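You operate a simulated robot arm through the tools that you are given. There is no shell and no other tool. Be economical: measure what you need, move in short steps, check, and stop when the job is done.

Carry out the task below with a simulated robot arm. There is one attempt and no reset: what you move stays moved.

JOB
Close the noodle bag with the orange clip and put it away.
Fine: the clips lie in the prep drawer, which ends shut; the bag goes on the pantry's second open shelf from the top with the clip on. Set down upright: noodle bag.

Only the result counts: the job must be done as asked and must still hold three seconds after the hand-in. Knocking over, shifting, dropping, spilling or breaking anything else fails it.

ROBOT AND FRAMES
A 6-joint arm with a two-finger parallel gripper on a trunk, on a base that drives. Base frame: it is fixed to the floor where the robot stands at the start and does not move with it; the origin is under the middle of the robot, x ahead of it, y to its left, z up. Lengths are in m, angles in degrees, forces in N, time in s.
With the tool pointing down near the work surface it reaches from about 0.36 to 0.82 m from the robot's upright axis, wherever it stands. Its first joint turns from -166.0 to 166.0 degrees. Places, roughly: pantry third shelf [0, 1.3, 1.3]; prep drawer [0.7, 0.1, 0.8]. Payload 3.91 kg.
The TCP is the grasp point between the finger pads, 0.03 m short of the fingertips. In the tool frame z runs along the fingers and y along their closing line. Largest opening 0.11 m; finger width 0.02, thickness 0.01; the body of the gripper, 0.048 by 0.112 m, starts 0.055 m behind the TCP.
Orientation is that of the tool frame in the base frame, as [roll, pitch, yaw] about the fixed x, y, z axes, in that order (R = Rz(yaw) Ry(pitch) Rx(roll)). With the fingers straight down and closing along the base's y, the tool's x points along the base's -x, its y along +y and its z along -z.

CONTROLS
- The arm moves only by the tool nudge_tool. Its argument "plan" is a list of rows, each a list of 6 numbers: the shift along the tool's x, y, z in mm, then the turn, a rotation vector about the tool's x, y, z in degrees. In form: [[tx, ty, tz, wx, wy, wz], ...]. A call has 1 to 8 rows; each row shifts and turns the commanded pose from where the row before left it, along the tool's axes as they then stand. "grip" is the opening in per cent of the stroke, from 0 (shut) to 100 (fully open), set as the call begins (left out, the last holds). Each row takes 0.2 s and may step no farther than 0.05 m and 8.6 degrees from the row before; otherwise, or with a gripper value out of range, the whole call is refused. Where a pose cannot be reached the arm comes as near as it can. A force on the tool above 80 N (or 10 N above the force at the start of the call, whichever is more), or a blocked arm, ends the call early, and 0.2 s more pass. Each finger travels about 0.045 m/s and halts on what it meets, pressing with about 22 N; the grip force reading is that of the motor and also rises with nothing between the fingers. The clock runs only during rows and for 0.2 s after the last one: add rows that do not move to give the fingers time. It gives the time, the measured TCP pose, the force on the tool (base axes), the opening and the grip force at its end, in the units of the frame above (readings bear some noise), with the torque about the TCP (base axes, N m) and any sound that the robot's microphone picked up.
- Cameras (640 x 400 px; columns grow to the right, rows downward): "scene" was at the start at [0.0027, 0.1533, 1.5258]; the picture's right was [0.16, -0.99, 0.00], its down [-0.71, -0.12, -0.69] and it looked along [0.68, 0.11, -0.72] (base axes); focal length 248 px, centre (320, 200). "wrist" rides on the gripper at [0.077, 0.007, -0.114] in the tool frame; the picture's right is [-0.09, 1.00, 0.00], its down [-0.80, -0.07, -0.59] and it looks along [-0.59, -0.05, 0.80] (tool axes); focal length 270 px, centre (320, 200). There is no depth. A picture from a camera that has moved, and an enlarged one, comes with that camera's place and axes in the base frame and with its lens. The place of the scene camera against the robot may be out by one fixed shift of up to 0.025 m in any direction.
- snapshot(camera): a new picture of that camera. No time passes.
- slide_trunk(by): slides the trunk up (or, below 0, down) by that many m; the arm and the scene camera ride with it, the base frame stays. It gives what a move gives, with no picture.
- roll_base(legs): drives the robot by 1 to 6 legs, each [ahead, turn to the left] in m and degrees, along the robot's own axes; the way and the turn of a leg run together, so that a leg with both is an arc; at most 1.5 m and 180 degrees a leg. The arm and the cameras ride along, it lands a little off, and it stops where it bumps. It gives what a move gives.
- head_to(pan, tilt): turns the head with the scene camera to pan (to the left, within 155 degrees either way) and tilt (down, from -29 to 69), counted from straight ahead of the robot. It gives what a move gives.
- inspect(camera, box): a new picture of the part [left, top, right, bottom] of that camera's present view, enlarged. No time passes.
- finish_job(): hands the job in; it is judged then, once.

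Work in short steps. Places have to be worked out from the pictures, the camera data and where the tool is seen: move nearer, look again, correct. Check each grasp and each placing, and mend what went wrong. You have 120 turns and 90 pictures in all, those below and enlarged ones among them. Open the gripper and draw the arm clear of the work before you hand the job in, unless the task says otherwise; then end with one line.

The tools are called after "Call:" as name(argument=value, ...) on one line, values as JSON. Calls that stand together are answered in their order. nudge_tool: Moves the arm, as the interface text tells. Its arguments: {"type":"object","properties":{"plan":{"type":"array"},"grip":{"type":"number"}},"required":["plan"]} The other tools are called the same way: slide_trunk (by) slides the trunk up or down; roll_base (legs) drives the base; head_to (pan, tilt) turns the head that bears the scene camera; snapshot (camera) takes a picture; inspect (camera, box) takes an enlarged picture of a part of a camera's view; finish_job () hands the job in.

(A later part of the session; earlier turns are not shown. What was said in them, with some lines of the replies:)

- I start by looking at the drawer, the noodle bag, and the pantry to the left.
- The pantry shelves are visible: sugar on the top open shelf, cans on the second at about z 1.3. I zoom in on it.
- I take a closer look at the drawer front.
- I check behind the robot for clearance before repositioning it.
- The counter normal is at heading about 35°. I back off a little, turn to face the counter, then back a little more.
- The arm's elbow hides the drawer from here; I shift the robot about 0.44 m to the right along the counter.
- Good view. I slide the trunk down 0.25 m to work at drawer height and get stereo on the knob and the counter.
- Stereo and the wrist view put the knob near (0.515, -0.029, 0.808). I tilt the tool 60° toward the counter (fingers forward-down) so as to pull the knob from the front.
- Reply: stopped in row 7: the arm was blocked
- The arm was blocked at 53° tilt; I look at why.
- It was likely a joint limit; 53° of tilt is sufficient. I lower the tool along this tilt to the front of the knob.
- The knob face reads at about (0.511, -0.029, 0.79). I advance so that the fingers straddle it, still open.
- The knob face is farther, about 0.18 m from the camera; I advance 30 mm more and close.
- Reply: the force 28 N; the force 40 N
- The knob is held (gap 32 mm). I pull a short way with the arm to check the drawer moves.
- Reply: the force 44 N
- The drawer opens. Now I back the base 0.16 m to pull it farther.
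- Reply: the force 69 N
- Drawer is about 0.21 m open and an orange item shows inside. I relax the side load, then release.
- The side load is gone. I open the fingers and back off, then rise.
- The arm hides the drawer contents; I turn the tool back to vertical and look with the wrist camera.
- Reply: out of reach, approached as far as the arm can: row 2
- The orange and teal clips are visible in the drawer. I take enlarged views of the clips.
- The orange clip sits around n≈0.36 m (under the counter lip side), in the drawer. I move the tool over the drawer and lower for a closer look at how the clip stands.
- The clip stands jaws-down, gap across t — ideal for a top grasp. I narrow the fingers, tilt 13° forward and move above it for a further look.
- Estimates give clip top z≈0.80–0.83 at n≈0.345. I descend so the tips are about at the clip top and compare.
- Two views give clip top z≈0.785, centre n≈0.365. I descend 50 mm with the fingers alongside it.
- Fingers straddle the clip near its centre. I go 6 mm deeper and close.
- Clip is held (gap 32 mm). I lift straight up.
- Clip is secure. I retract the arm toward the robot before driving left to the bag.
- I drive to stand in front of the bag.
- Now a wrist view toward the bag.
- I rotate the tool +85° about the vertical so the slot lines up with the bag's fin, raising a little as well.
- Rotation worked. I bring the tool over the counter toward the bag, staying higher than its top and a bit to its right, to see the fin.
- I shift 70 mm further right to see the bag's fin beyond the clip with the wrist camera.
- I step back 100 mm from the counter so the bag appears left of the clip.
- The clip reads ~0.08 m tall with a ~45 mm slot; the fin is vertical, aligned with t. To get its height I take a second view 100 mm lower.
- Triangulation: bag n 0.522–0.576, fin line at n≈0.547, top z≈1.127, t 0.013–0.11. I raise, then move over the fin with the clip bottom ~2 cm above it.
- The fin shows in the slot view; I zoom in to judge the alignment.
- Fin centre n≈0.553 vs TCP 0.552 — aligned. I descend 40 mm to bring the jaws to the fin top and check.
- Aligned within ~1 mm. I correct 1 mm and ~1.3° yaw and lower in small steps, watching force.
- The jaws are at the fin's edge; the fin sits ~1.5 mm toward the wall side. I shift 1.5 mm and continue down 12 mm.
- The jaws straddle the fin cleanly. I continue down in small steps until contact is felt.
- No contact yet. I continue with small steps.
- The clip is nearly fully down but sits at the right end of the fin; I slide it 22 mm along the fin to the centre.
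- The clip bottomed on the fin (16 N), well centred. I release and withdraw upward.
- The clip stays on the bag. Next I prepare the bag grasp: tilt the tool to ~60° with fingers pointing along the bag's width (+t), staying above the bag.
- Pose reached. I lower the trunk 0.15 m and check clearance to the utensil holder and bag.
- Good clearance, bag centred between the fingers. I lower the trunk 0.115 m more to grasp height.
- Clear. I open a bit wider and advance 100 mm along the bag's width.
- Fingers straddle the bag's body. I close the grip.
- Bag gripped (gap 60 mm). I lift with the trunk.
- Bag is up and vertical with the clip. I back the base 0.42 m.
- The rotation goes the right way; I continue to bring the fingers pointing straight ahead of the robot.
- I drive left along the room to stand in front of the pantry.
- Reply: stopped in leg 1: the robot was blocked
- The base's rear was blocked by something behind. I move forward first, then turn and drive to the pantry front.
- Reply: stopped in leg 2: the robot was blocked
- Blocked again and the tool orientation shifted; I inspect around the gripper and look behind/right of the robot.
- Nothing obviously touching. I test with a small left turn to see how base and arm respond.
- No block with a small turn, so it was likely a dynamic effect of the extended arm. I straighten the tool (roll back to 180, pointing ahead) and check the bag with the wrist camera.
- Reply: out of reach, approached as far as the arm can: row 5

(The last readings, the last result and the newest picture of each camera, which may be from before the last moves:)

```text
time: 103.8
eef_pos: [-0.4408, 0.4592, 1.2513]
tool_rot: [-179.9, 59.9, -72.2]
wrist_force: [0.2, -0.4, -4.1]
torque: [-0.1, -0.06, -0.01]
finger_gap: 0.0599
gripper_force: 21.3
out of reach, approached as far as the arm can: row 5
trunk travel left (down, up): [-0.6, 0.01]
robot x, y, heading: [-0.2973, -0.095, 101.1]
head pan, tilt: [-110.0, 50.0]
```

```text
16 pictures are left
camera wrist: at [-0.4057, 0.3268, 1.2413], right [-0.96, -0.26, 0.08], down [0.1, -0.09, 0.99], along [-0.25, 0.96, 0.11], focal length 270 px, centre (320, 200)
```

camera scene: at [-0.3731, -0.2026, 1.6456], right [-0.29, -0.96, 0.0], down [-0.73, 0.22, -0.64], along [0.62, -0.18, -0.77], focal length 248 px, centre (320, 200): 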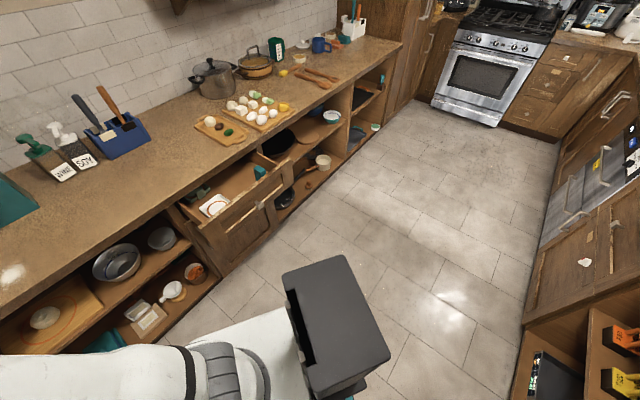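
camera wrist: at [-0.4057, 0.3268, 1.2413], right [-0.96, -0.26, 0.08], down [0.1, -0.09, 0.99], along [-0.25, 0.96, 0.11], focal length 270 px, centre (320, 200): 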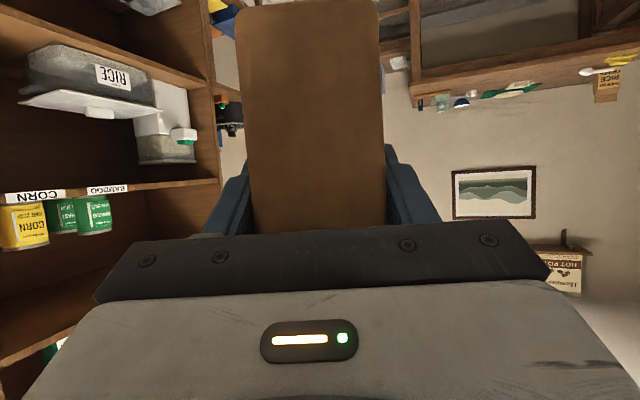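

The bag is still square in the grip. I continue with small turn legs, then drive along the pantry front.

Call:
roll_base(legs=[[0, 9], [0, 8], [0, 8], [0.45, 0], [0.45, 0]])

```text
time: 110.7
eef_pos: [-1.203, 1.074, 1.2503]
tool_rot: [179.6, 59.7, -46.7]
wrist_force: [-0.8, 0.6, -4.8]
torque: [-0.1, -0.1, -0.03]
finger_gap: 0.06
gripper_force: 22.5
trunk travel left (down, up): [-0.6, 0.01]
robot x, y, heading: [-0.8311, 0.6368, 126.8]
head pan, tilt: [-110.0, 50.0]
```

Arrived. Now turn right 90° in six legs and look at the shelf.

Call:
roll_base(legs=[[0, -15], [0, -15], [0, -15], [0, -15], [0, -15], [0, -15]])

Call:
head_to(pan=-5, tilt=20)

Call:
snapshot(camera="scene")

```text
time: 113.7
eef_pos: [-0.8235, 1.2078, 1.2484]
tool_rot: [179.6, 59.6, -88.0]
wrist_force: [-0.5, -0.5, -3.6]
torque: [-0.11, 0.0, 0.0]
finger_gap: 0.0602
gripper_force: 22.0
trunk travel left (down, up): [-0.6, 0.01]
robot x, y, heading: [-0.8436, 0.6355, 88.2]
head pan, tilt: [-110.0, 50.0]
stopped in leg 3: the robot was blocked; the commanded pose is now the measured one
```

```text
time: 115.5
eef_pos: [-0.8243, 1.2088, 1.25]
tool_rot: [179.7, 59.6, -87.8]
wrist_force: [-0.3, 0.0, -4.1]
torque: [-0.12, 0.0, 0.0]
finger_gap: 0.0597
gripper_force: 21.5
trunk travel left (down, up): [-0.6, 0.01]
robot x, y, heading: [-0.843, 0.6389, 88.0]
head pan, tilt: [-5.0, 20.0]
```

```text
15 pictures are left
camera scene: at [-0.9841, 0.6558, 1.6911], right [0.99, -0.12, 0.0], down [-0.04, -0.34, -0.94], along [0.11, 0.93, -0.34], focal length 248 px, centre (320, 200)
```

scene: 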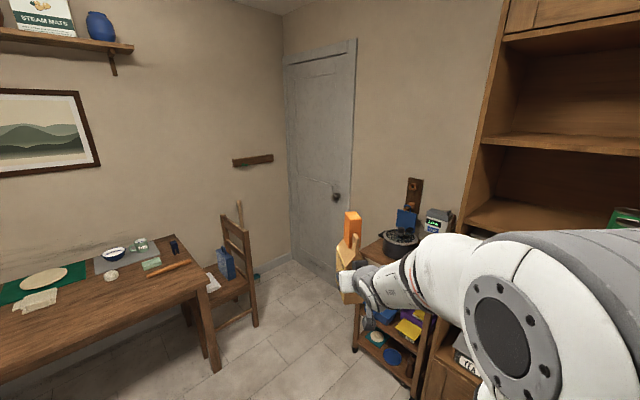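

The stops look inertial (arm leads when turning in bigger legs). I finish the turn with six small legs.

Call:
roll_base(legs=[[0, -8.5], [0, -8.5], [0, -8.5], [0, -8.5], [0, -8.5], [0, -8.5]])

Call:
snapshot(camera="scene")

```text
time: 119.0
eef_pos: [-0.4601, 1.0663, 1.2493]
tool_rot: [179.7, 59.5, -127.8]
wrist_force: [-0.4, 0.2, -4.2]
torque: [-0.07, 0.09, 0.0]
finger_gap: 0.0599
gripper_force: 21.6
trunk travel left (down, up): [-0.6, 0.01]
robot x, y, heading: [-0.8479, 0.6488, 49.9]
head pan, tilt: [-5.0, 20.0]
stopped in leg 5: the robot was blocked; the commanded pose is now the measured one
```

```text
14 pictures are left
camera scene: at [-0.9472, 0.7491, 1.6912], right [0.71, -0.71, 0.0], down [-0.24, -0.24, -0.94], along [0.67, 0.66, -0.34], focal length 248 px, centre (320, 200)
```

scene: 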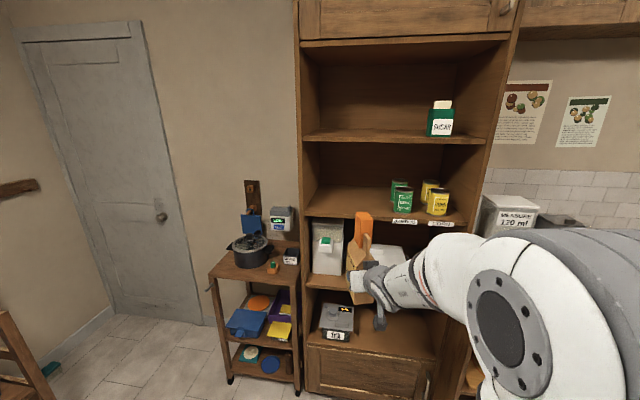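

I turn a bit more, straighten the tool to point along the shelf depth, and raise the bag toward shelf height.

Call:
roll_base(legs=[[0, -7]])

Call:
slide_trunk(by=0.01)

Call:
nudge_tool(plan=[[-17, 0, -10, 0, 0, 0], [-17, 0, -10, 0, 0, 0], [-17, 0, -10, 0, 0, 0], [-17, 0, -10, 0, 0, 0], [-17, 0, -10, 0, 0, 0]])

```text
time: 120.0
eef_pos: [-0.4095, 1.0172, 1.2493]
tool_rot: [179.7, 59.5, -134.9]
wrist_force: [-0.2, 0.3, -4.2]
torque: [-0.09, 0.05, -0.03]
finger_gap: 0.0601
gripper_force: 22.5
trunk travel left (down, up): [-0.6, 0.01]
robot x, y, heading: [-0.8508, 0.6521, 43.5]
head pan, tilt: [-5.0, 20.0]
```

```text
time: 120.6
eef_pos: [-0.4109, 1.017, 1.26]
tool_rot: [179.6, 59.6, -134.9]
wrist_force: [0.4, -0.5, -4.1]
torque: [-0.11, 0.06, -0.01]
finger_gap: 0.0601
gripper_force: 22.4
trunk travel left (down, up): [-0.61, 0.0]
robot x, y, heading: [-0.8549, 0.649, 43.4]
head pan, tilt: [-5.0, 20.0]
```

```text
time: 121.8
eef_pos: [-0.4085, 1.0168, 1.3571]
tool_rot: [179.8, 59.6, -134.7]
wrist_force: [-0.1, -0.1, -3.2]
torque: [-0.07, 0.05, 0.0]
finger_gap: 0.0598
gripper_force: 21.7
trunk travel left (down, up): [-0.61, 0.0]
robot x, y, heading: [-0.8465, 0.6502, 43.5]
head pan, tilt: [-5.0, 20.0]
```

Now yaw correction and a wrist view of the shelf edges.

Call:
nudge_tool(plan=[[0, 0, 0, 3.8, 0, 2.2], [0, 0, 0, 3.8, 0, 2.2], [0, 0, 0, 0, 0, 0]])

Call:
snapshot(camera="wrist")

Call:
snapshot(camera="scene")

```text
time: 122.6
eef_pos: [-0.4109, 1.015, 1.3545]
tool_rot: [179.8, 58.7, -140.5]
wrist_force: [0.2, 0.0, -2.6]
torque: [-0.09, 0.11, -0.01]
finger_gap: 0.0596
gripper_force: 21.2
out of reach, approached as far as the arm can: row 2
trunk travel left (down, up): [-0.61, 0.0]
robot x, y, heading: [-0.8499, 0.6511, 43.3]
head pan, tilt: [-5.0, 20.0]
```

```text
13 pictures are left
camera wrist: at [-0.521, 0.9329, 1.3485], right [-0.6, 0.8, 0.08], down [-0.02, -0.11, 0.99], along [0.8, 0.6, 0.09], focal length 270 px, centre (320, 200)
```

wrist: 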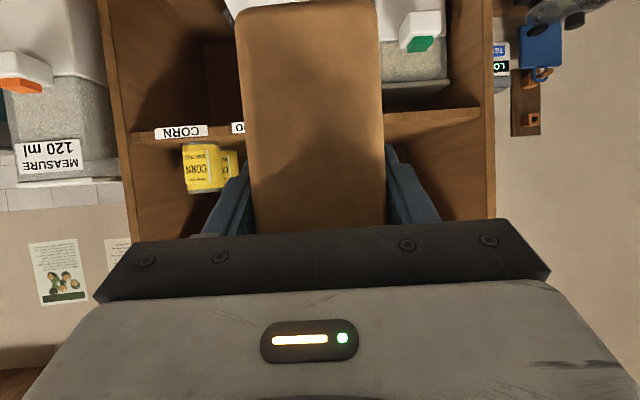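

```text
12 pictures are left
camera scene: at [-0.937, 0.7618, 1.7012], right [0.62, -0.78, 0.0], down [-0.27, -0.21, -0.94], along [0.74, 0.58, -0.34], focal length 248 px, centre (320, 200)
```

scene: 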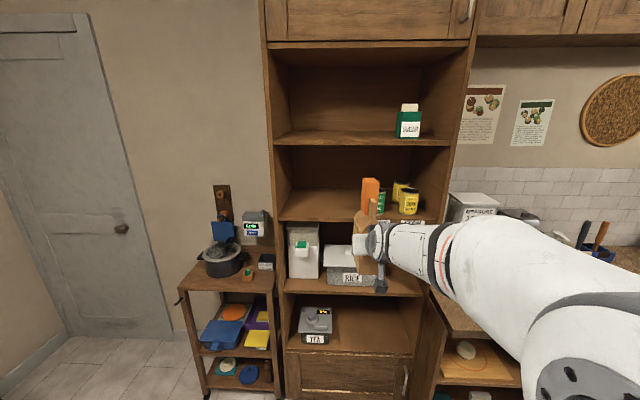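

I zoom in on the shelf edge in the wrist view for an exact height.

Call:
inspect(camera="wrist", box=[100, 90, 260, 210])

Call:
inspect(camera="wrist", box=[370, 70, 510, 200])

```text
3.33 times, centred on (180, 150) of wrist
camera zoom: at [-0.521, 0.9329, 1.3485], right [-0.6, 0.8, 0.08], down [-0.02, -0.11, 0.99], along [0.8, 0.6, 0.09], focal length 901 px, centre (787, 367)
```

zoom: 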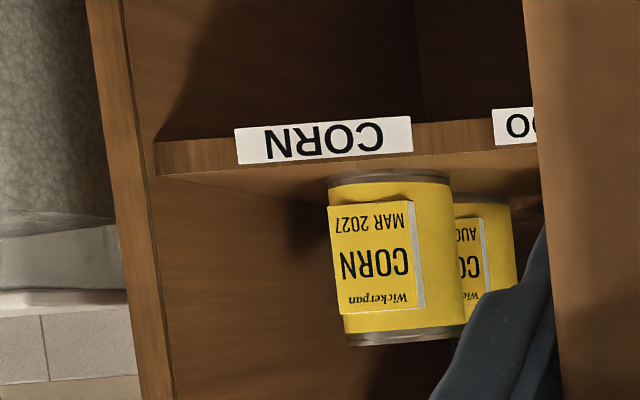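

```text
3.08 times, centred on (440, 135) of wrist
camera zoom: at [-0.521, 0.9329, 1.3485], right [-0.6, 0.8, 0.08], down [-0.02, -0.11, 0.99], along [0.8, 0.6, 0.09], focal length 832 px, centre (-49, 400)
```

zoom: 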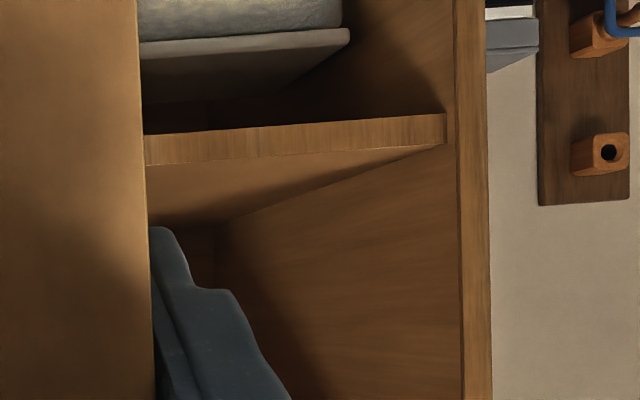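

Shelf top measured at z≈1.27; bag bottom is ≈TCP−0.077. I raise 8 mm and drive 0.22 m forward, stopping just short of the shelf front.

Call:
nudge_tool(plan=[[-7, 0, -4, 0, 0, 0], [0, 0, 0, 0, 0, 0]])

Call:
roll_base(legs=[[0.11, 0], [0.11, 0]])

Call:
nudge_tool(plan=[[0, 0, 0, 0, -1.3, 0], [0, 0, 0, 0, 0, 0]])

Call:
snapshot(camera="scene")

```text
time: 123.2
eef_pos: [-0.4094, 1.0156, 1.3634]
tool_rot: [179.8, 58.7, -140.4]
wrist_force: [-0.3, 1.1, -3.3]
torque: [-0.06, 0.04, -0.02]
finger_gap: 0.06
gripper_force: 21.8
trunk travel left (down, up): [-0.61, 0.0]
robot x, y, heading: [-0.8529, 0.6508, 43.5]
head pan, tilt: [-5.0, 20.0]
```

```text
time: 125.2
eef_pos: [-0.2463, 1.1715, 1.3614]
tool_rot: [179.9, 58.6, -140.1]
wrist_force: [-0.1, 0.7, -3.6]
torque: [-0.08, 0.09, 0.01]
finger_gap: 0.0598
gripper_force: 21.9
trunk travel left (down, up): [-0.61, 0.0]
robot x, y, heading: [-0.6859, 0.8038, 43.5]
head pan, tilt: [-5.0, 20.0]
```

```text
time: 125.8
eef_pos: [-0.2494, 1.1702, 1.3633]
tool_rot: [180.0, 60.0, -140.3]
wrist_force: [0.6, -0.3, -3.5]
torque: [-0.06, 0.05, -0.03]
finger_gap: 0.0601
gripper_force: 21.8
trunk travel left (down, up): [-0.61, 0.0]
robot x, y, heading: [-0.6888, 0.8037, 43.5]
head pan, tilt: [-5.0, 20.0]
```

```text
9 pictures are left
camera scene: at [-0.7749, 0.9152, 1.7011], right [0.62, -0.78, 0.0], down [-0.27, -0.21, -0.94], along [0.74, 0.58, -0.34], focal length 248 px, centre (320, 200)
```

scene: 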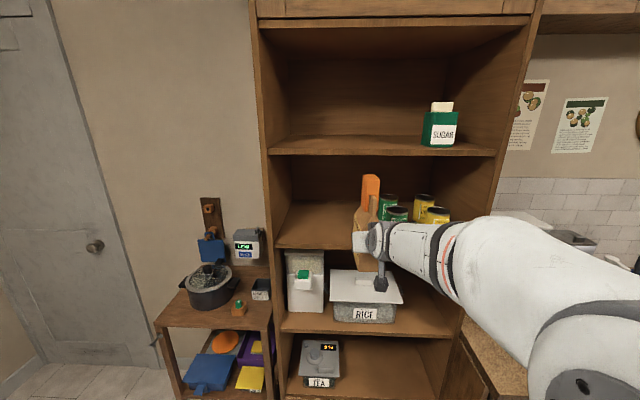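

Clearances look good above and below. I shift 30 mm left of the cans while advancing 165 mm into the shelf.

Call:
nudge_tool(plan=[[0, 10, 0, 0, 0, 0], [0, 10, 0, 0, 0, 0], [0, 10, 0, 0, 0, 0], [-16, 0, 28, 0, 0, 0], [-16, 0, 28, 0, 0, 0]])

Call:
nudge_tool(plan=[[-17, 0, 29, 0, 0, 0], [-17, 0, 29, 0, 0, 0], [-17, 0, 29, 0, 0, 0], [0, 0, 0, 0, 0, 0]])

Call:
snapshot(camera="wrist")

```text
time: 127.0
eef_pos: [-0.217, 1.2356, 1.3632]
tool_rot: [179.9, 59.8, -140.2]
wrist_force: [0.5, -0.5, -4.6]
torque: [-0.09, 0.14, -0.01]
finger_gap: 0.0599
gripper_force: 21.7
trunk travel left (down, up): [-0.61, 0.0]
robot x, y, heading: [-0.6893, 0.8012, 43.5]
head pan, tilt: [-5.0, 20.0]
```

```text
time: 128.0
eef_pos: [-0.1413, 1.299, 1.3657]
tool_rot: [179.9, 60.1, -140.3]
wrist_force: [-0.7, -0.1, -3.5]
torque: [-0.06, 0.1, -0.02]
finger_gap: 0.0599
gripper_force: 21.7
trunk travel left (down, up): [-0.61, 0.0]
robot x, y, heading: [-0.689, 0.8028, 43.3]
head pan, tilt: [-5.0, 20.0]
```

```text
8 pictures are left
camera wrist: at [-0.2522, 1.2162, 1.355], right [-0.6, 0.79, 0.08], down [-0.04, -0.13, 0.99], along [0.8, 0.6, 0.11], focal length 270 px, centre (320, 200)
```

wrist: 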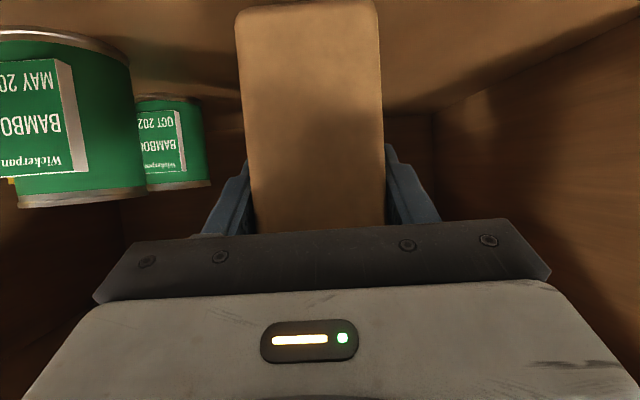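

Inside and clear of the cans. I go 15 mm deeper, then lower in small steps to contact.

Call:
nudge_tool(plan=[[-7.5, 0, 13, 0, 0, 0], [4, 0, 2.5, 0, 0, 0], [4, 0, 2.5, 0, 0, 0], [0, 0, 0, 0, 0, 0]])

Call:
nudge_tool(plan=[[2.5, 0, 1.5, 0, 0, 0], [2.5, 0, 1.5, 0, 0, 0], [0, 0, 0, 0, 0, 0]])

```text
time: 129.0
eef_pos: [-0.1296, 1.3083, 1.354]
tool_rot: [179.8, 60.1, -140.2]
wrist_force: [-0.3, -0.3, -3.6]
torque: [-0.04, 0.07, -0.02]
finger_gap: 0.0599
gripper_force: 21.8
trunk travel left (down, up): [-0.61, 0.0]
robot x, y, heading: [-0.6875, 0.8003, 43.3]
head pan, tilt: [-5.0, 20.0]
```

```text
time: 129.8
eef_pos: [-0.1282, 1.3103, 1.3486]
tool_rot: [179.9, 60.0, -140.2]
wrist_force: [0.0, -0.1, -3.4]
torque: [-0.08, 0.07, -0.04]
finger_gap: 0.06
gripper_force: 22.7
trunk travel left (down, up): [-0.61, 0.0]
robot x, y, heading: [-0.6898, 0.8035, 43.7]
head pan, tilt: [-5.0, 20.0]
```

No contact yet; I continue lowering in 2–3 mm steps.

Call:
nudge_tool(plan=[[2, 0, 1.2, 0, 0, 0], [2, 0, 1.2, 0, 0, 0], [0, 0, 0, 0, 0, 0]])

Call:
nudge_tool(plan=[[2, 0, 1.2, 0, 0, 0], [0, 0, 0, 0, 0, 0]])

```text
time: 130.6
eef_pos: [-0.1293, 1.3101, 1.3436]
tool_rot: [179.8, 59.9, -140.1]
wrist_force: [0.3, -0.9, -4.0]
torque: [-0.07, 0.08, -0.02]
finger_gap: 0.0599
gripper_force: 21.5
trunk travel left (down, up): [-0.61, 0.0]
robot x, y, heading: [-0.6943, 0.8005, 43.7]
head pan, tilt: [-5.0, 20.0]
```

```text
time: 131.2
eef_pos: [-0.1288, 1.311, 1.3421]
tool_rot: [179.9, 60.1, -140.2]
wrist_force: [-0.8, 0.7, -4.2]
torque: [-0.04, 0.08, 0.02]
finger_gap: 0.06
gripper_force: 22.3
trunk travel left (down, up): [-0.61, 0.0]
robot x, y, heading: [-0.6858, 0.8014, 43.6]
head pan, tilt: [-5.0, 20.0]
```

Call:
nudge_tool(plan=[[2, 0, 1.2, 0, 0, 0], [0, 0, 0, 0, 0, 0]])

Call:
nudge_tool(plan=[[2, 0, 1.2, 0, 0, 0], [0, 0, 0, 0, 0, 0]])

Call:
inspect(camera="scene", box=[270, 130, 470, 280])

```text
time: 131.8
eef_pos: [-0.1279, 1.31, 1.339]
tool_rot: [179.9, 60.0, -140.4]
wrist_force: [0.9, 0.0, -3.9]
torque: [-0.09, 0.05, -0.01]
finger_gap: 0.06
gripper_force: 22.2
trunk travel left (down, up): [-0.61, 0.0]
robot x, y, heading: [-0.6855, 0.8017, 43.3]
head pan, tilt: [-5.0, 20.0]
```

```text
time: 132.4
eef_pos: [-0.1271, 1.3097, 1.3384]
tool_rot: [179.9, 60.0, -140.4]
wrist_force: [-0.4, 0.2, 1.3]
torque: [-0.2, 0.02, 0.0]
finger_gap: 0.0594
gripper_force: 22.4
trunk travel left (down, up): [-0.61, 0.0]
robot x, y, heading: [-0.6833, 0.8001, 43.7]
head pan, tilt: [-5.0, 20.0]
```

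```text
2.67 times, centred on (370, 205) of scene
camera zoom: at [-0.7748, 0.9153, 1.7012], right [0.62, -0.78, 0.0], down [-0.27, -0.21, -0.94], along [0.74, 0.58, -0.34], focal length 661 px, centre (187, 187)
```

zoom: 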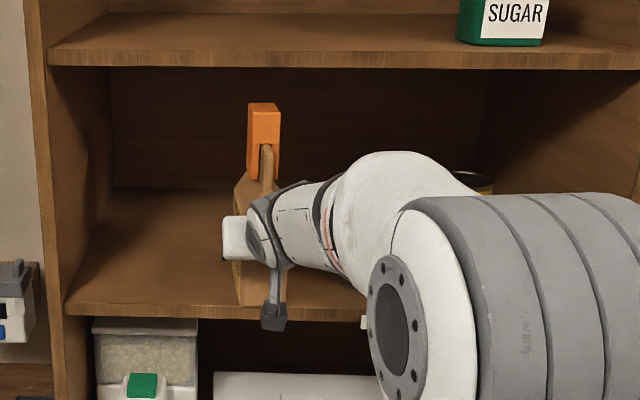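

Contact felt: the bag rests on the shelf. I release and withdraw horizontally.

Call:
nudge_tool(plan=[[0, 0, 0, 0, 0, 0], [0, 0, 0, 0, 0, 0], [0, 0, 0, 0, 0, 0], [0, 0, 0, 0, 0, 0]], grip=80)

Call:
nudge_tool(plan=[[10, 0, -17, 0, 0, 0], [15, 0, -26, 0, 0, 0], [20, 0, -35, 0, 0, 0], [20, 0, -35, 0, 0, 0], [20, 0, -35, 0, 0, 0], [20, 0, -35, 0, 0, 0]])

Call:
snapshot(camera="wrist")

```text
time: 133.4
eef_pos: [-0.1282, 1.3086, 1.3377]
tool_rot: [179.8, 60.0, -140.3]
wrist_force: [-0.4, -0.7, 0.5]
torque: [0.02, 0.04, 0.01]
finger_gap: 0.0879
gripper_force: 0.0
trunk travel left (down, up): [-0.61, 0.0]
robot x, y, heading: [-0.6854, 0.8031, 43.7]
head pan, tilt: [-5.0, 20.0]
```

```text
time: 134.8
eef_pos: [-0.2919, 1.1736, 1.3368]
tool_rot: [179.8, 60.1, -140.3]
wrist_force: [0.9, -0.5, 0.6]
torque: [-0.03, -0.01, 0.0]
finger_gap: 0.0879
gripper_force: 0.1
trunk travel left (down, up): [-0.61, 0.0]
robot x, y, heading: [-0.6882, 0.8043, 43.4]
head pan, tilt: [-5.0, 20.0]
```

```text
6 pictures are left
camera wrist: at [-0.4029, 1.0918, 1.327], right [-0.6, 0.79, 0.08], down [-0.04, -0.13, 0.99], along [0.8, 0.6, 0.11], focal length 270 px, centre (320, 200)
```

wrist: 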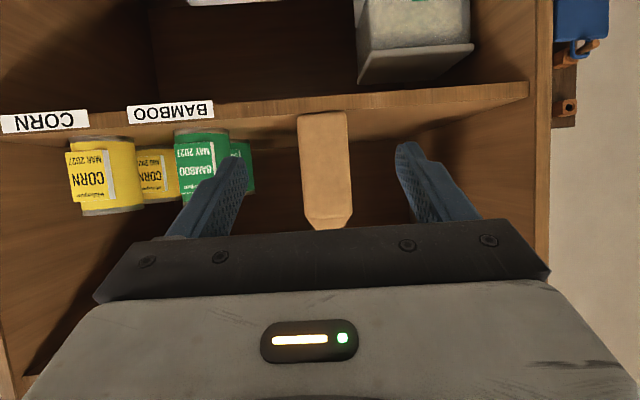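

The bag stands upright on the shelf with the clip. Now to the drawer: I back away and turn right toward the counter's right end.

Call:
roll_base(legs=[[-0.25, 0], [0, -19], [0, -19], [0, -19], [0, -20], [0, -20]])

```text
time: 140.8
eef_pos: [-0.4132, 0.327, 1.3359]
tool_rot: [179.9, 60.0, 143.6]
wrist_force: [-0.1, 0.4, 0.4]
torque: [-0.03, -0.04, -0.02]
finger_gap: 0.0879
gripper_force: 0.1
trunk travel left (down, up): [-0.61, 0.0]
robot x, y, heading: [-0.8639, 0.6303, -29.9]
head pan, tilt: [-5.0, 20.0]
stopped in leg 5: the robot was blocked; the commanded pose is now the measured one
```

Nearly aligned. I finish the turn in small legs and drive along the counter.

Call:
roll_base(legs=[[0, -8.5], [0, -8.5], [0, -8.5], [0.7, 0], [0.7, 0]])

```text
time: 150.1
eef_pos: [0.2108, -1.0102, 1.336]
tool_rot: [179.9, 60.0, 117.6]
wrist_force: [0.4, 0.9, 0.7]
torque: [0.01, 0.0, 0.05]
finger_gap: 0.0878
gripper_force: 0.0
trunk travel left (down, up): [-0.61, 0.0]
robot x, y, heading: [-0.0643, -0.5367, -56.2]
head pan, tilt: [-5.0, 20.0]
```

At the right spot; turn left back toward the drawer in small legs.

Call:
roll_base(legs=[[0, 8.5], [0, 8.5], [0, 8.5], [0, 8.5], [0, 8.5], [0, 8.5]])

Call:
roll_base(legs=[[0, 8.4], [0, 8.4], [0, 8.4], [0, 8.4], [0, 8]])

```text
time: 154.3
eef_pos: [0.4767, -0.6194, 1.3369]
tool_rot: [179.9, 60.0, 168.8]
wrist_force: [-0.7, 0.2, 1.3]
torque: [-0.04, -0.01, 0.02]
finger_gap: 0.088
gripper_force: 0.1
trunk travel left (down, up): [-0.61, 0.0]
robot x, y, heading: [-0.0641, -0.5438, -5.5]
head pan, tilt: [-5.0, 20.0]
```

```text
time: 157.8
eef_pos: [0.3907, -0.2384, 1.3358]
tool_rot: [179.8, 60.1, -149.3]
wrist_force: [0.3, -1.1, 0.0]
torque: [-0.03, 0.03, -0.01]
finger_gap: 0.0879
gripper_force: 0.1
trunk travel left (down, up): [-0.61, 0.0]
robot x, y, heading: [-0.0581, -0.5417, 36.0]
head pan, tilt: [-5.0, 20.0]
```

I straighten the tool, shift it in line with the knob and back a bit, then lower the trunk.

Call:
nudge_tool(plan=[[0, 32, 0, -5, 0, -2.9], [15, 33, -26, 0, 0, 0], [15, 32, -26, 0, 0, 0], [0, 0, 0, 0, 4, 0]])

Call:
slide_trunk(by=-0.38)

Call:
snapshot(camera="wrist")

```text
time: 158.8
eef_pos: [0.2887, -0.1986, 1.3378]
tool_rot: [-180.0, 56.0, -143.5]
wrist_force: [-0.4, -0.2, 0.0]
torque: [0.01, -0.01, 0.01]
finger_gap: 0.088
gripper_force: 0.1
trunk travel left (down, up): [-0.61, 0.0]
robot x, y, heading: [-0.0615, -0.5463, 36.0]
head pan, tilt: [-5.0, 20.0]
```

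```text
time: 162.5
eef_pos: [0.2887, -0.1985, 0.958]
tool_rot: [-179.9, 56.1, -143.4]
wrist_force: [0.1, 0.1, 0.2]
torque: [0.0, 0.0, -0.02]
finger_gap: 0.0879
gripper_force: 0.0
trunk travel left (down, up): [-0.23, 0.38]
robot x, y, heading: [-0.063, -0.5417, 36.1]
head pan, tilt: [-5.0, 20.0]
```

```text
5 pictures are left
camera wrist: at [0.1728, -0.2747, 0.9579], right [-0.55, 0.83, 0.07], down [0.01, -0.08, 1.0], along [0.83, 0.55, 0.04], focal length 270 px, centre (320, 200)
```

wrist: 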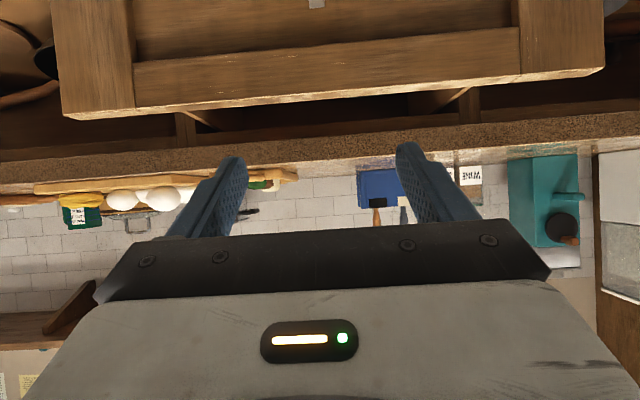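

The knob lies straight ahead below. I lower to its height and then advance to the earlier grasp position.

Call:
nudge_tool(plan=[[32, -1, 21.7, 0, 0, 0], [32, -1, 21.7, 0, 0, 0], [32, 0, 21.7, 0, 0, 0], [32, 0, 21.7, 0, 0, 0]], grip=70)

Call:
snapshot(camera="wrist")

```text
time: 163.5
eef_pos: [0.2969, -0.1995, 0.8052]
tool_rot: [179.9, 56.0, -143.5]
wrist_force: [-0.1, -0.1, -0.6]
torque: [0.02, -0.02, 0.02]
finger_gap: 0.0772
gripper_force: 0.1
out of reach, approached as far as the arm can: row 4
trunk travel left (down, up): [-0.23, 0.38]
robot x, y, heading: [-0.0618, -0.5445, 36.2]
head pan, tilt: [-5.0, 20.0]
```

```text
4 pictures are left
camera wrist: at [0.1805, -0.2751, 0.805], right [-0.55, 0.83, 0.07], down [0.01, -0.08, 1.0], along [0.83, 0.55, 0.04], focal length 270 px, centre (320, 200)
```

wrist: 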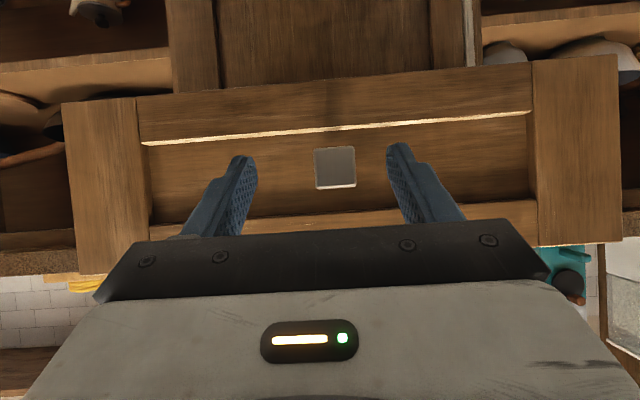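

Aligned; shift 7 mm left, advance 75 mm and close on the knob.

Call:
nudge_tool(plan=[[-14, 3, 20.7, 0, 0, 0], [-14, 2, 20.7, 0, 0, 0], [-14, 2, 20.7, 0, 0, 0], [0, 0, 0, 0, 0, 0]])

Call:
nudge_tool(plan=[[0, 0, 0, 0, 0, 0], [0, 0, 0, 0, 0, 0], [0, 0, 0, 0, 0, 0], [0, 0, 0, 0, 0, 0], [0, 0, 0, 0, 0, 0]], grip=0)

```text
time: 164.5
eef_pos: [0.3498, -0.1484, 0.8064]
tool_rot: [-179.9, 56.0, -143.3]
wrist_force: [-0.2, 1.0, -0.3]
torque: [-0.02, 0.0, 0.01]
finger_gap: 0.077
gripper_force: 0.1
trunk travel left (down, up): [-0.23, 0.38]
robot x, y, heading: [-0.059, -0.5469, 36.0]
head pan, tilt: [-5.0, 20.0]
```

```text
time: 165.7
eef_pos: [0.3491, -0.1475, 0.8059]
tool_rot: [180.0, 56.0, -143.4]
wrist_force: [-4.5, 7.6, 1.1]
torque: [0.05, 0.22, -0.11]
finger_gap: 0.0318
gripper_force: 45.1
trunk travel left (down, up): [-0.23, 0.38]
robot x, y, heading: [-0.0587, -0.5462, 36.4]
head pan, tilt: [-5.0, 20.0]
```

Knob gripped. I push the drawer in with the arm.

Call:
nudge_tool(plan=[[-17, 0, 25, 0, 0, 0], [-17, 0, 25, 0, 0, 0], [-17, 0, 25, 0, 0, 0], [-17, 0, 25, 0, 0, 0], [-17, 0, 25, 0, 0, 0], [-17, 0, 25, 0, 0, 0]])

Call:
nudge_tool(plan=[[-8, 0, 12, 0, 0, 0], [-6, 0, 9, 0, 0, 0], [-5, 0, 7, 0, 0, 0], [0, 0, 0, 0, 0, 0]])

```text
time: 167.1
eef_pos: [0.4954, -0.042, 0.8069]
tool_rot: [179.7, 55.9, -144.0]
wrist_force: [22.3, -31.7, -10.3]
torque: [0.32, -1.31, -0.69]
finger_gap: 0.0317
gripper_force: 45.3
trunk travel left (down, up): [-0.23, 0.38]
robot x, y, heading: [-0.0615, -0.5475, 36.1]
head pan, tilt: [-5.0, 20.0]
```

```text
time: 168.1
eef_pos: [0.5197, -0.0257, 0.8059]
tool_rot: [179.7, 56.1, -143.9]
wrist_force: [-8.7, -52.6, -1.2]
torque: [-0.8, 0.26, -0.85]
finger_gap: 0.032
gripper_force: 45.0
trunk travel left (down, up): [-0.23, 0.38]
robot x, y, heading: [-0.0611, -0.5462, 36.1]
head pan, tilt: [-5.0, 20.0]
```

It is back at the closed position, with the stop felt. One more small push while relieving the side load, then release.

Call:
nudge_tool(plan=[[-2, -2, 3, 0, 0, 0], [-1, -2, 2, 0, 0, 0], [0, 0, 0, 0, 0, 0]])

Call:
nudge_tool(plan=[[0, 0, 0, 0, 0, 0], [0, 0, 0, 0, 0, 0], [0, 0, 0, 0, 0, 0], [0, 0, 0, 0, 0, 0], [11, 0, -17, 0, 0, 0], [17, 0, -25, 0, 0, 0], [17, 0, -25, 0, 0, 0], [17, 0, -25, 0, 0, 0]], grip=75)

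Call:
snapshot(camera="wrist")

```text
time: 168.6
eef_pos: [0.5209, -0.0236, 0.8066]
tool_rot: [179.7, 55.9, -143.7]
wrist_force: [-29.5, -30.7, 15.9]
torque: [-0.99, 0.12, -1.94]
finger_gap: 0.0319
gripper_force: 45.6
trunk travel left (down, up): [-0.23, 0.38]
robot x, y, heading: [-0.0555, -0.5481, 35.9]
head pan, tilt: [-5.0, 20.0]
stopped in row 2: the force on the tool passed its limit (the readings are from after the stop); the commanded pose is now the measured one
```

```text
time: 170.4
eef_pos: [0.4341, -0.0871, 0.8015]
tool_rot: [179.8, 55.5, -143.8]
wrist_force: [0.0, -0.6, 0.3]
torque: [-0.02, -0.01, 0.01]
finger_gap: 0.0824
gripper_force: 0.0
trunk travel left (down, up): [-0.23, 0.38]
robot x, y, heading: [-0.0615, -0.5468, 36.0]
head pan, tilt: [-5.0, 20.0]
```

```text
3 pictures are left
camera wrist: at [0.3184, -0.1632, 0.803], right [-0.55, 0.83, 0.07], down [0.01, -0.08, 1.0], along [0.83, 0.55, 0.03], focal length 270 px, centre (320, 200)
```

wrist: 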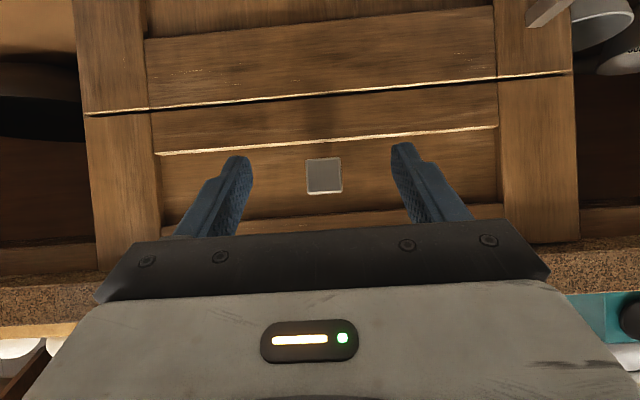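

The drawer is flush shut. I withdraw the arm further, then check the pantry from here with the head camera.

Call:
roll_base(legs=[[-0.08, 0]])

Call:
slide_trunk(by=0.36)

Call:
head_to(pan=57, tilt=15)

Call:
snapshot(camera="scene")

```text
time: 171.5
eef_pos: [0.3695, -0.1357, 0.8014]
tool_rot: [179.9, 55.4, -143.8]
wrist_force: [0.8, -0.2, 0.1]
torque: [-0.01, -0.01, -0.04]
finger_gap: 0.0825
gripper_force: 0.1
trunk travel left (down, up): [-0.23, 0.38]
robot x, y, heading: [-0.1225, -0.5943, 35.9]
head pan, tilt: [-5.0, 20.0]
```

```text
time: 175.0
eef_pos: [0.3698, -0.1363, 1.1612]
tool_rot: [179.9, 55.5, -143.8]
wrist_force: [-0.5, 0.1, -1.0]
torque: [-0.02, 0.01, 0.01]
finger_gap: 0.0825
gripper_force: 0.0
trunk travel left (down, up): [-0.59, 0.02]
robot x, y, heading: [-0.126, -0.5911, 35.9]
head pan, tilt: [-5.0, 20.0]
```

```text
time: 176.3
eef_pos: [0.3699, -0.1365, 1.162]
tool_rot: [179.9, 55.5, -143.9]
wrist_force: [0.7, -0.6, 0.1]
torque: [0.0, -0.01, -0.02]
finger_gap: 0.0826
gripper_force: 0.0
trunk travel left (down, up): [-0.59, 0.02]
robot x, y, heading: [-0.1221, -0.5933, 35.8]
head pan, tilt: [57.0, 15.0]
```

```text
2 pictures are left
camera scene: at [-0.2817, -0.425, 1.6893], right [1.0, 0.05, 0.0], down [0.01, -0.26, -0.97], along [-0.05, 0.96, -0.26], focal length 248 px, centre (320, 200)
```

scene: 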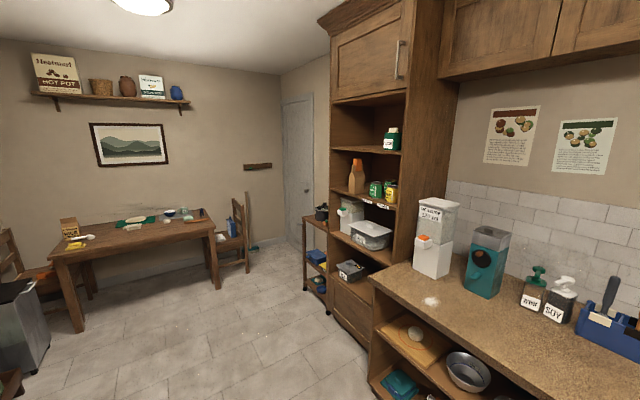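

The bag stands on the second open shelf, below the sugar. One zoom to confirm the clip.

Call:
inspect(camera="scene", box=[325, 110, 425, 220])

```text
3.64 times, centred on (375, 165) of scene
camera zoom: at [-0.2817, -0.425, 1.6893], right [1.0, 0.05, 0.0], down [0.01, -0.26, -0.97], along [-0.05, 0.96, -0.26], focal length 901 px, centre (120, 327)
```

zoom: 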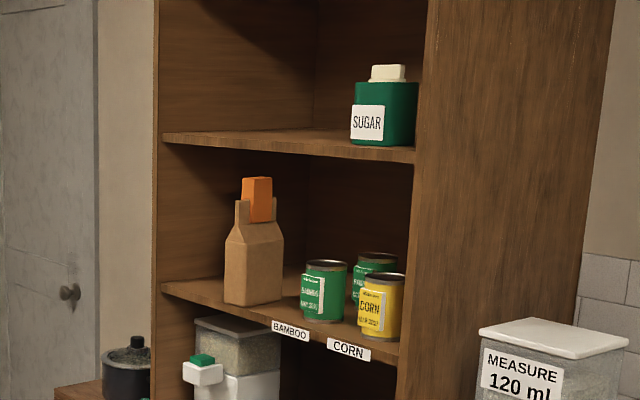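

The bag is upright with the clip on, the drawer is shut, the gripper is open and the arm is clear. I hand the job in.

Call:
finish_job()

```text
The job is handed in.
```

I handed the job in: the noodle bag stands upright on the pantry's second open shelf from the top with the orange clip on, and the prep drawer is shut. The base stopped as "blocked" five times during turns; no picture showed anything touched or moved.
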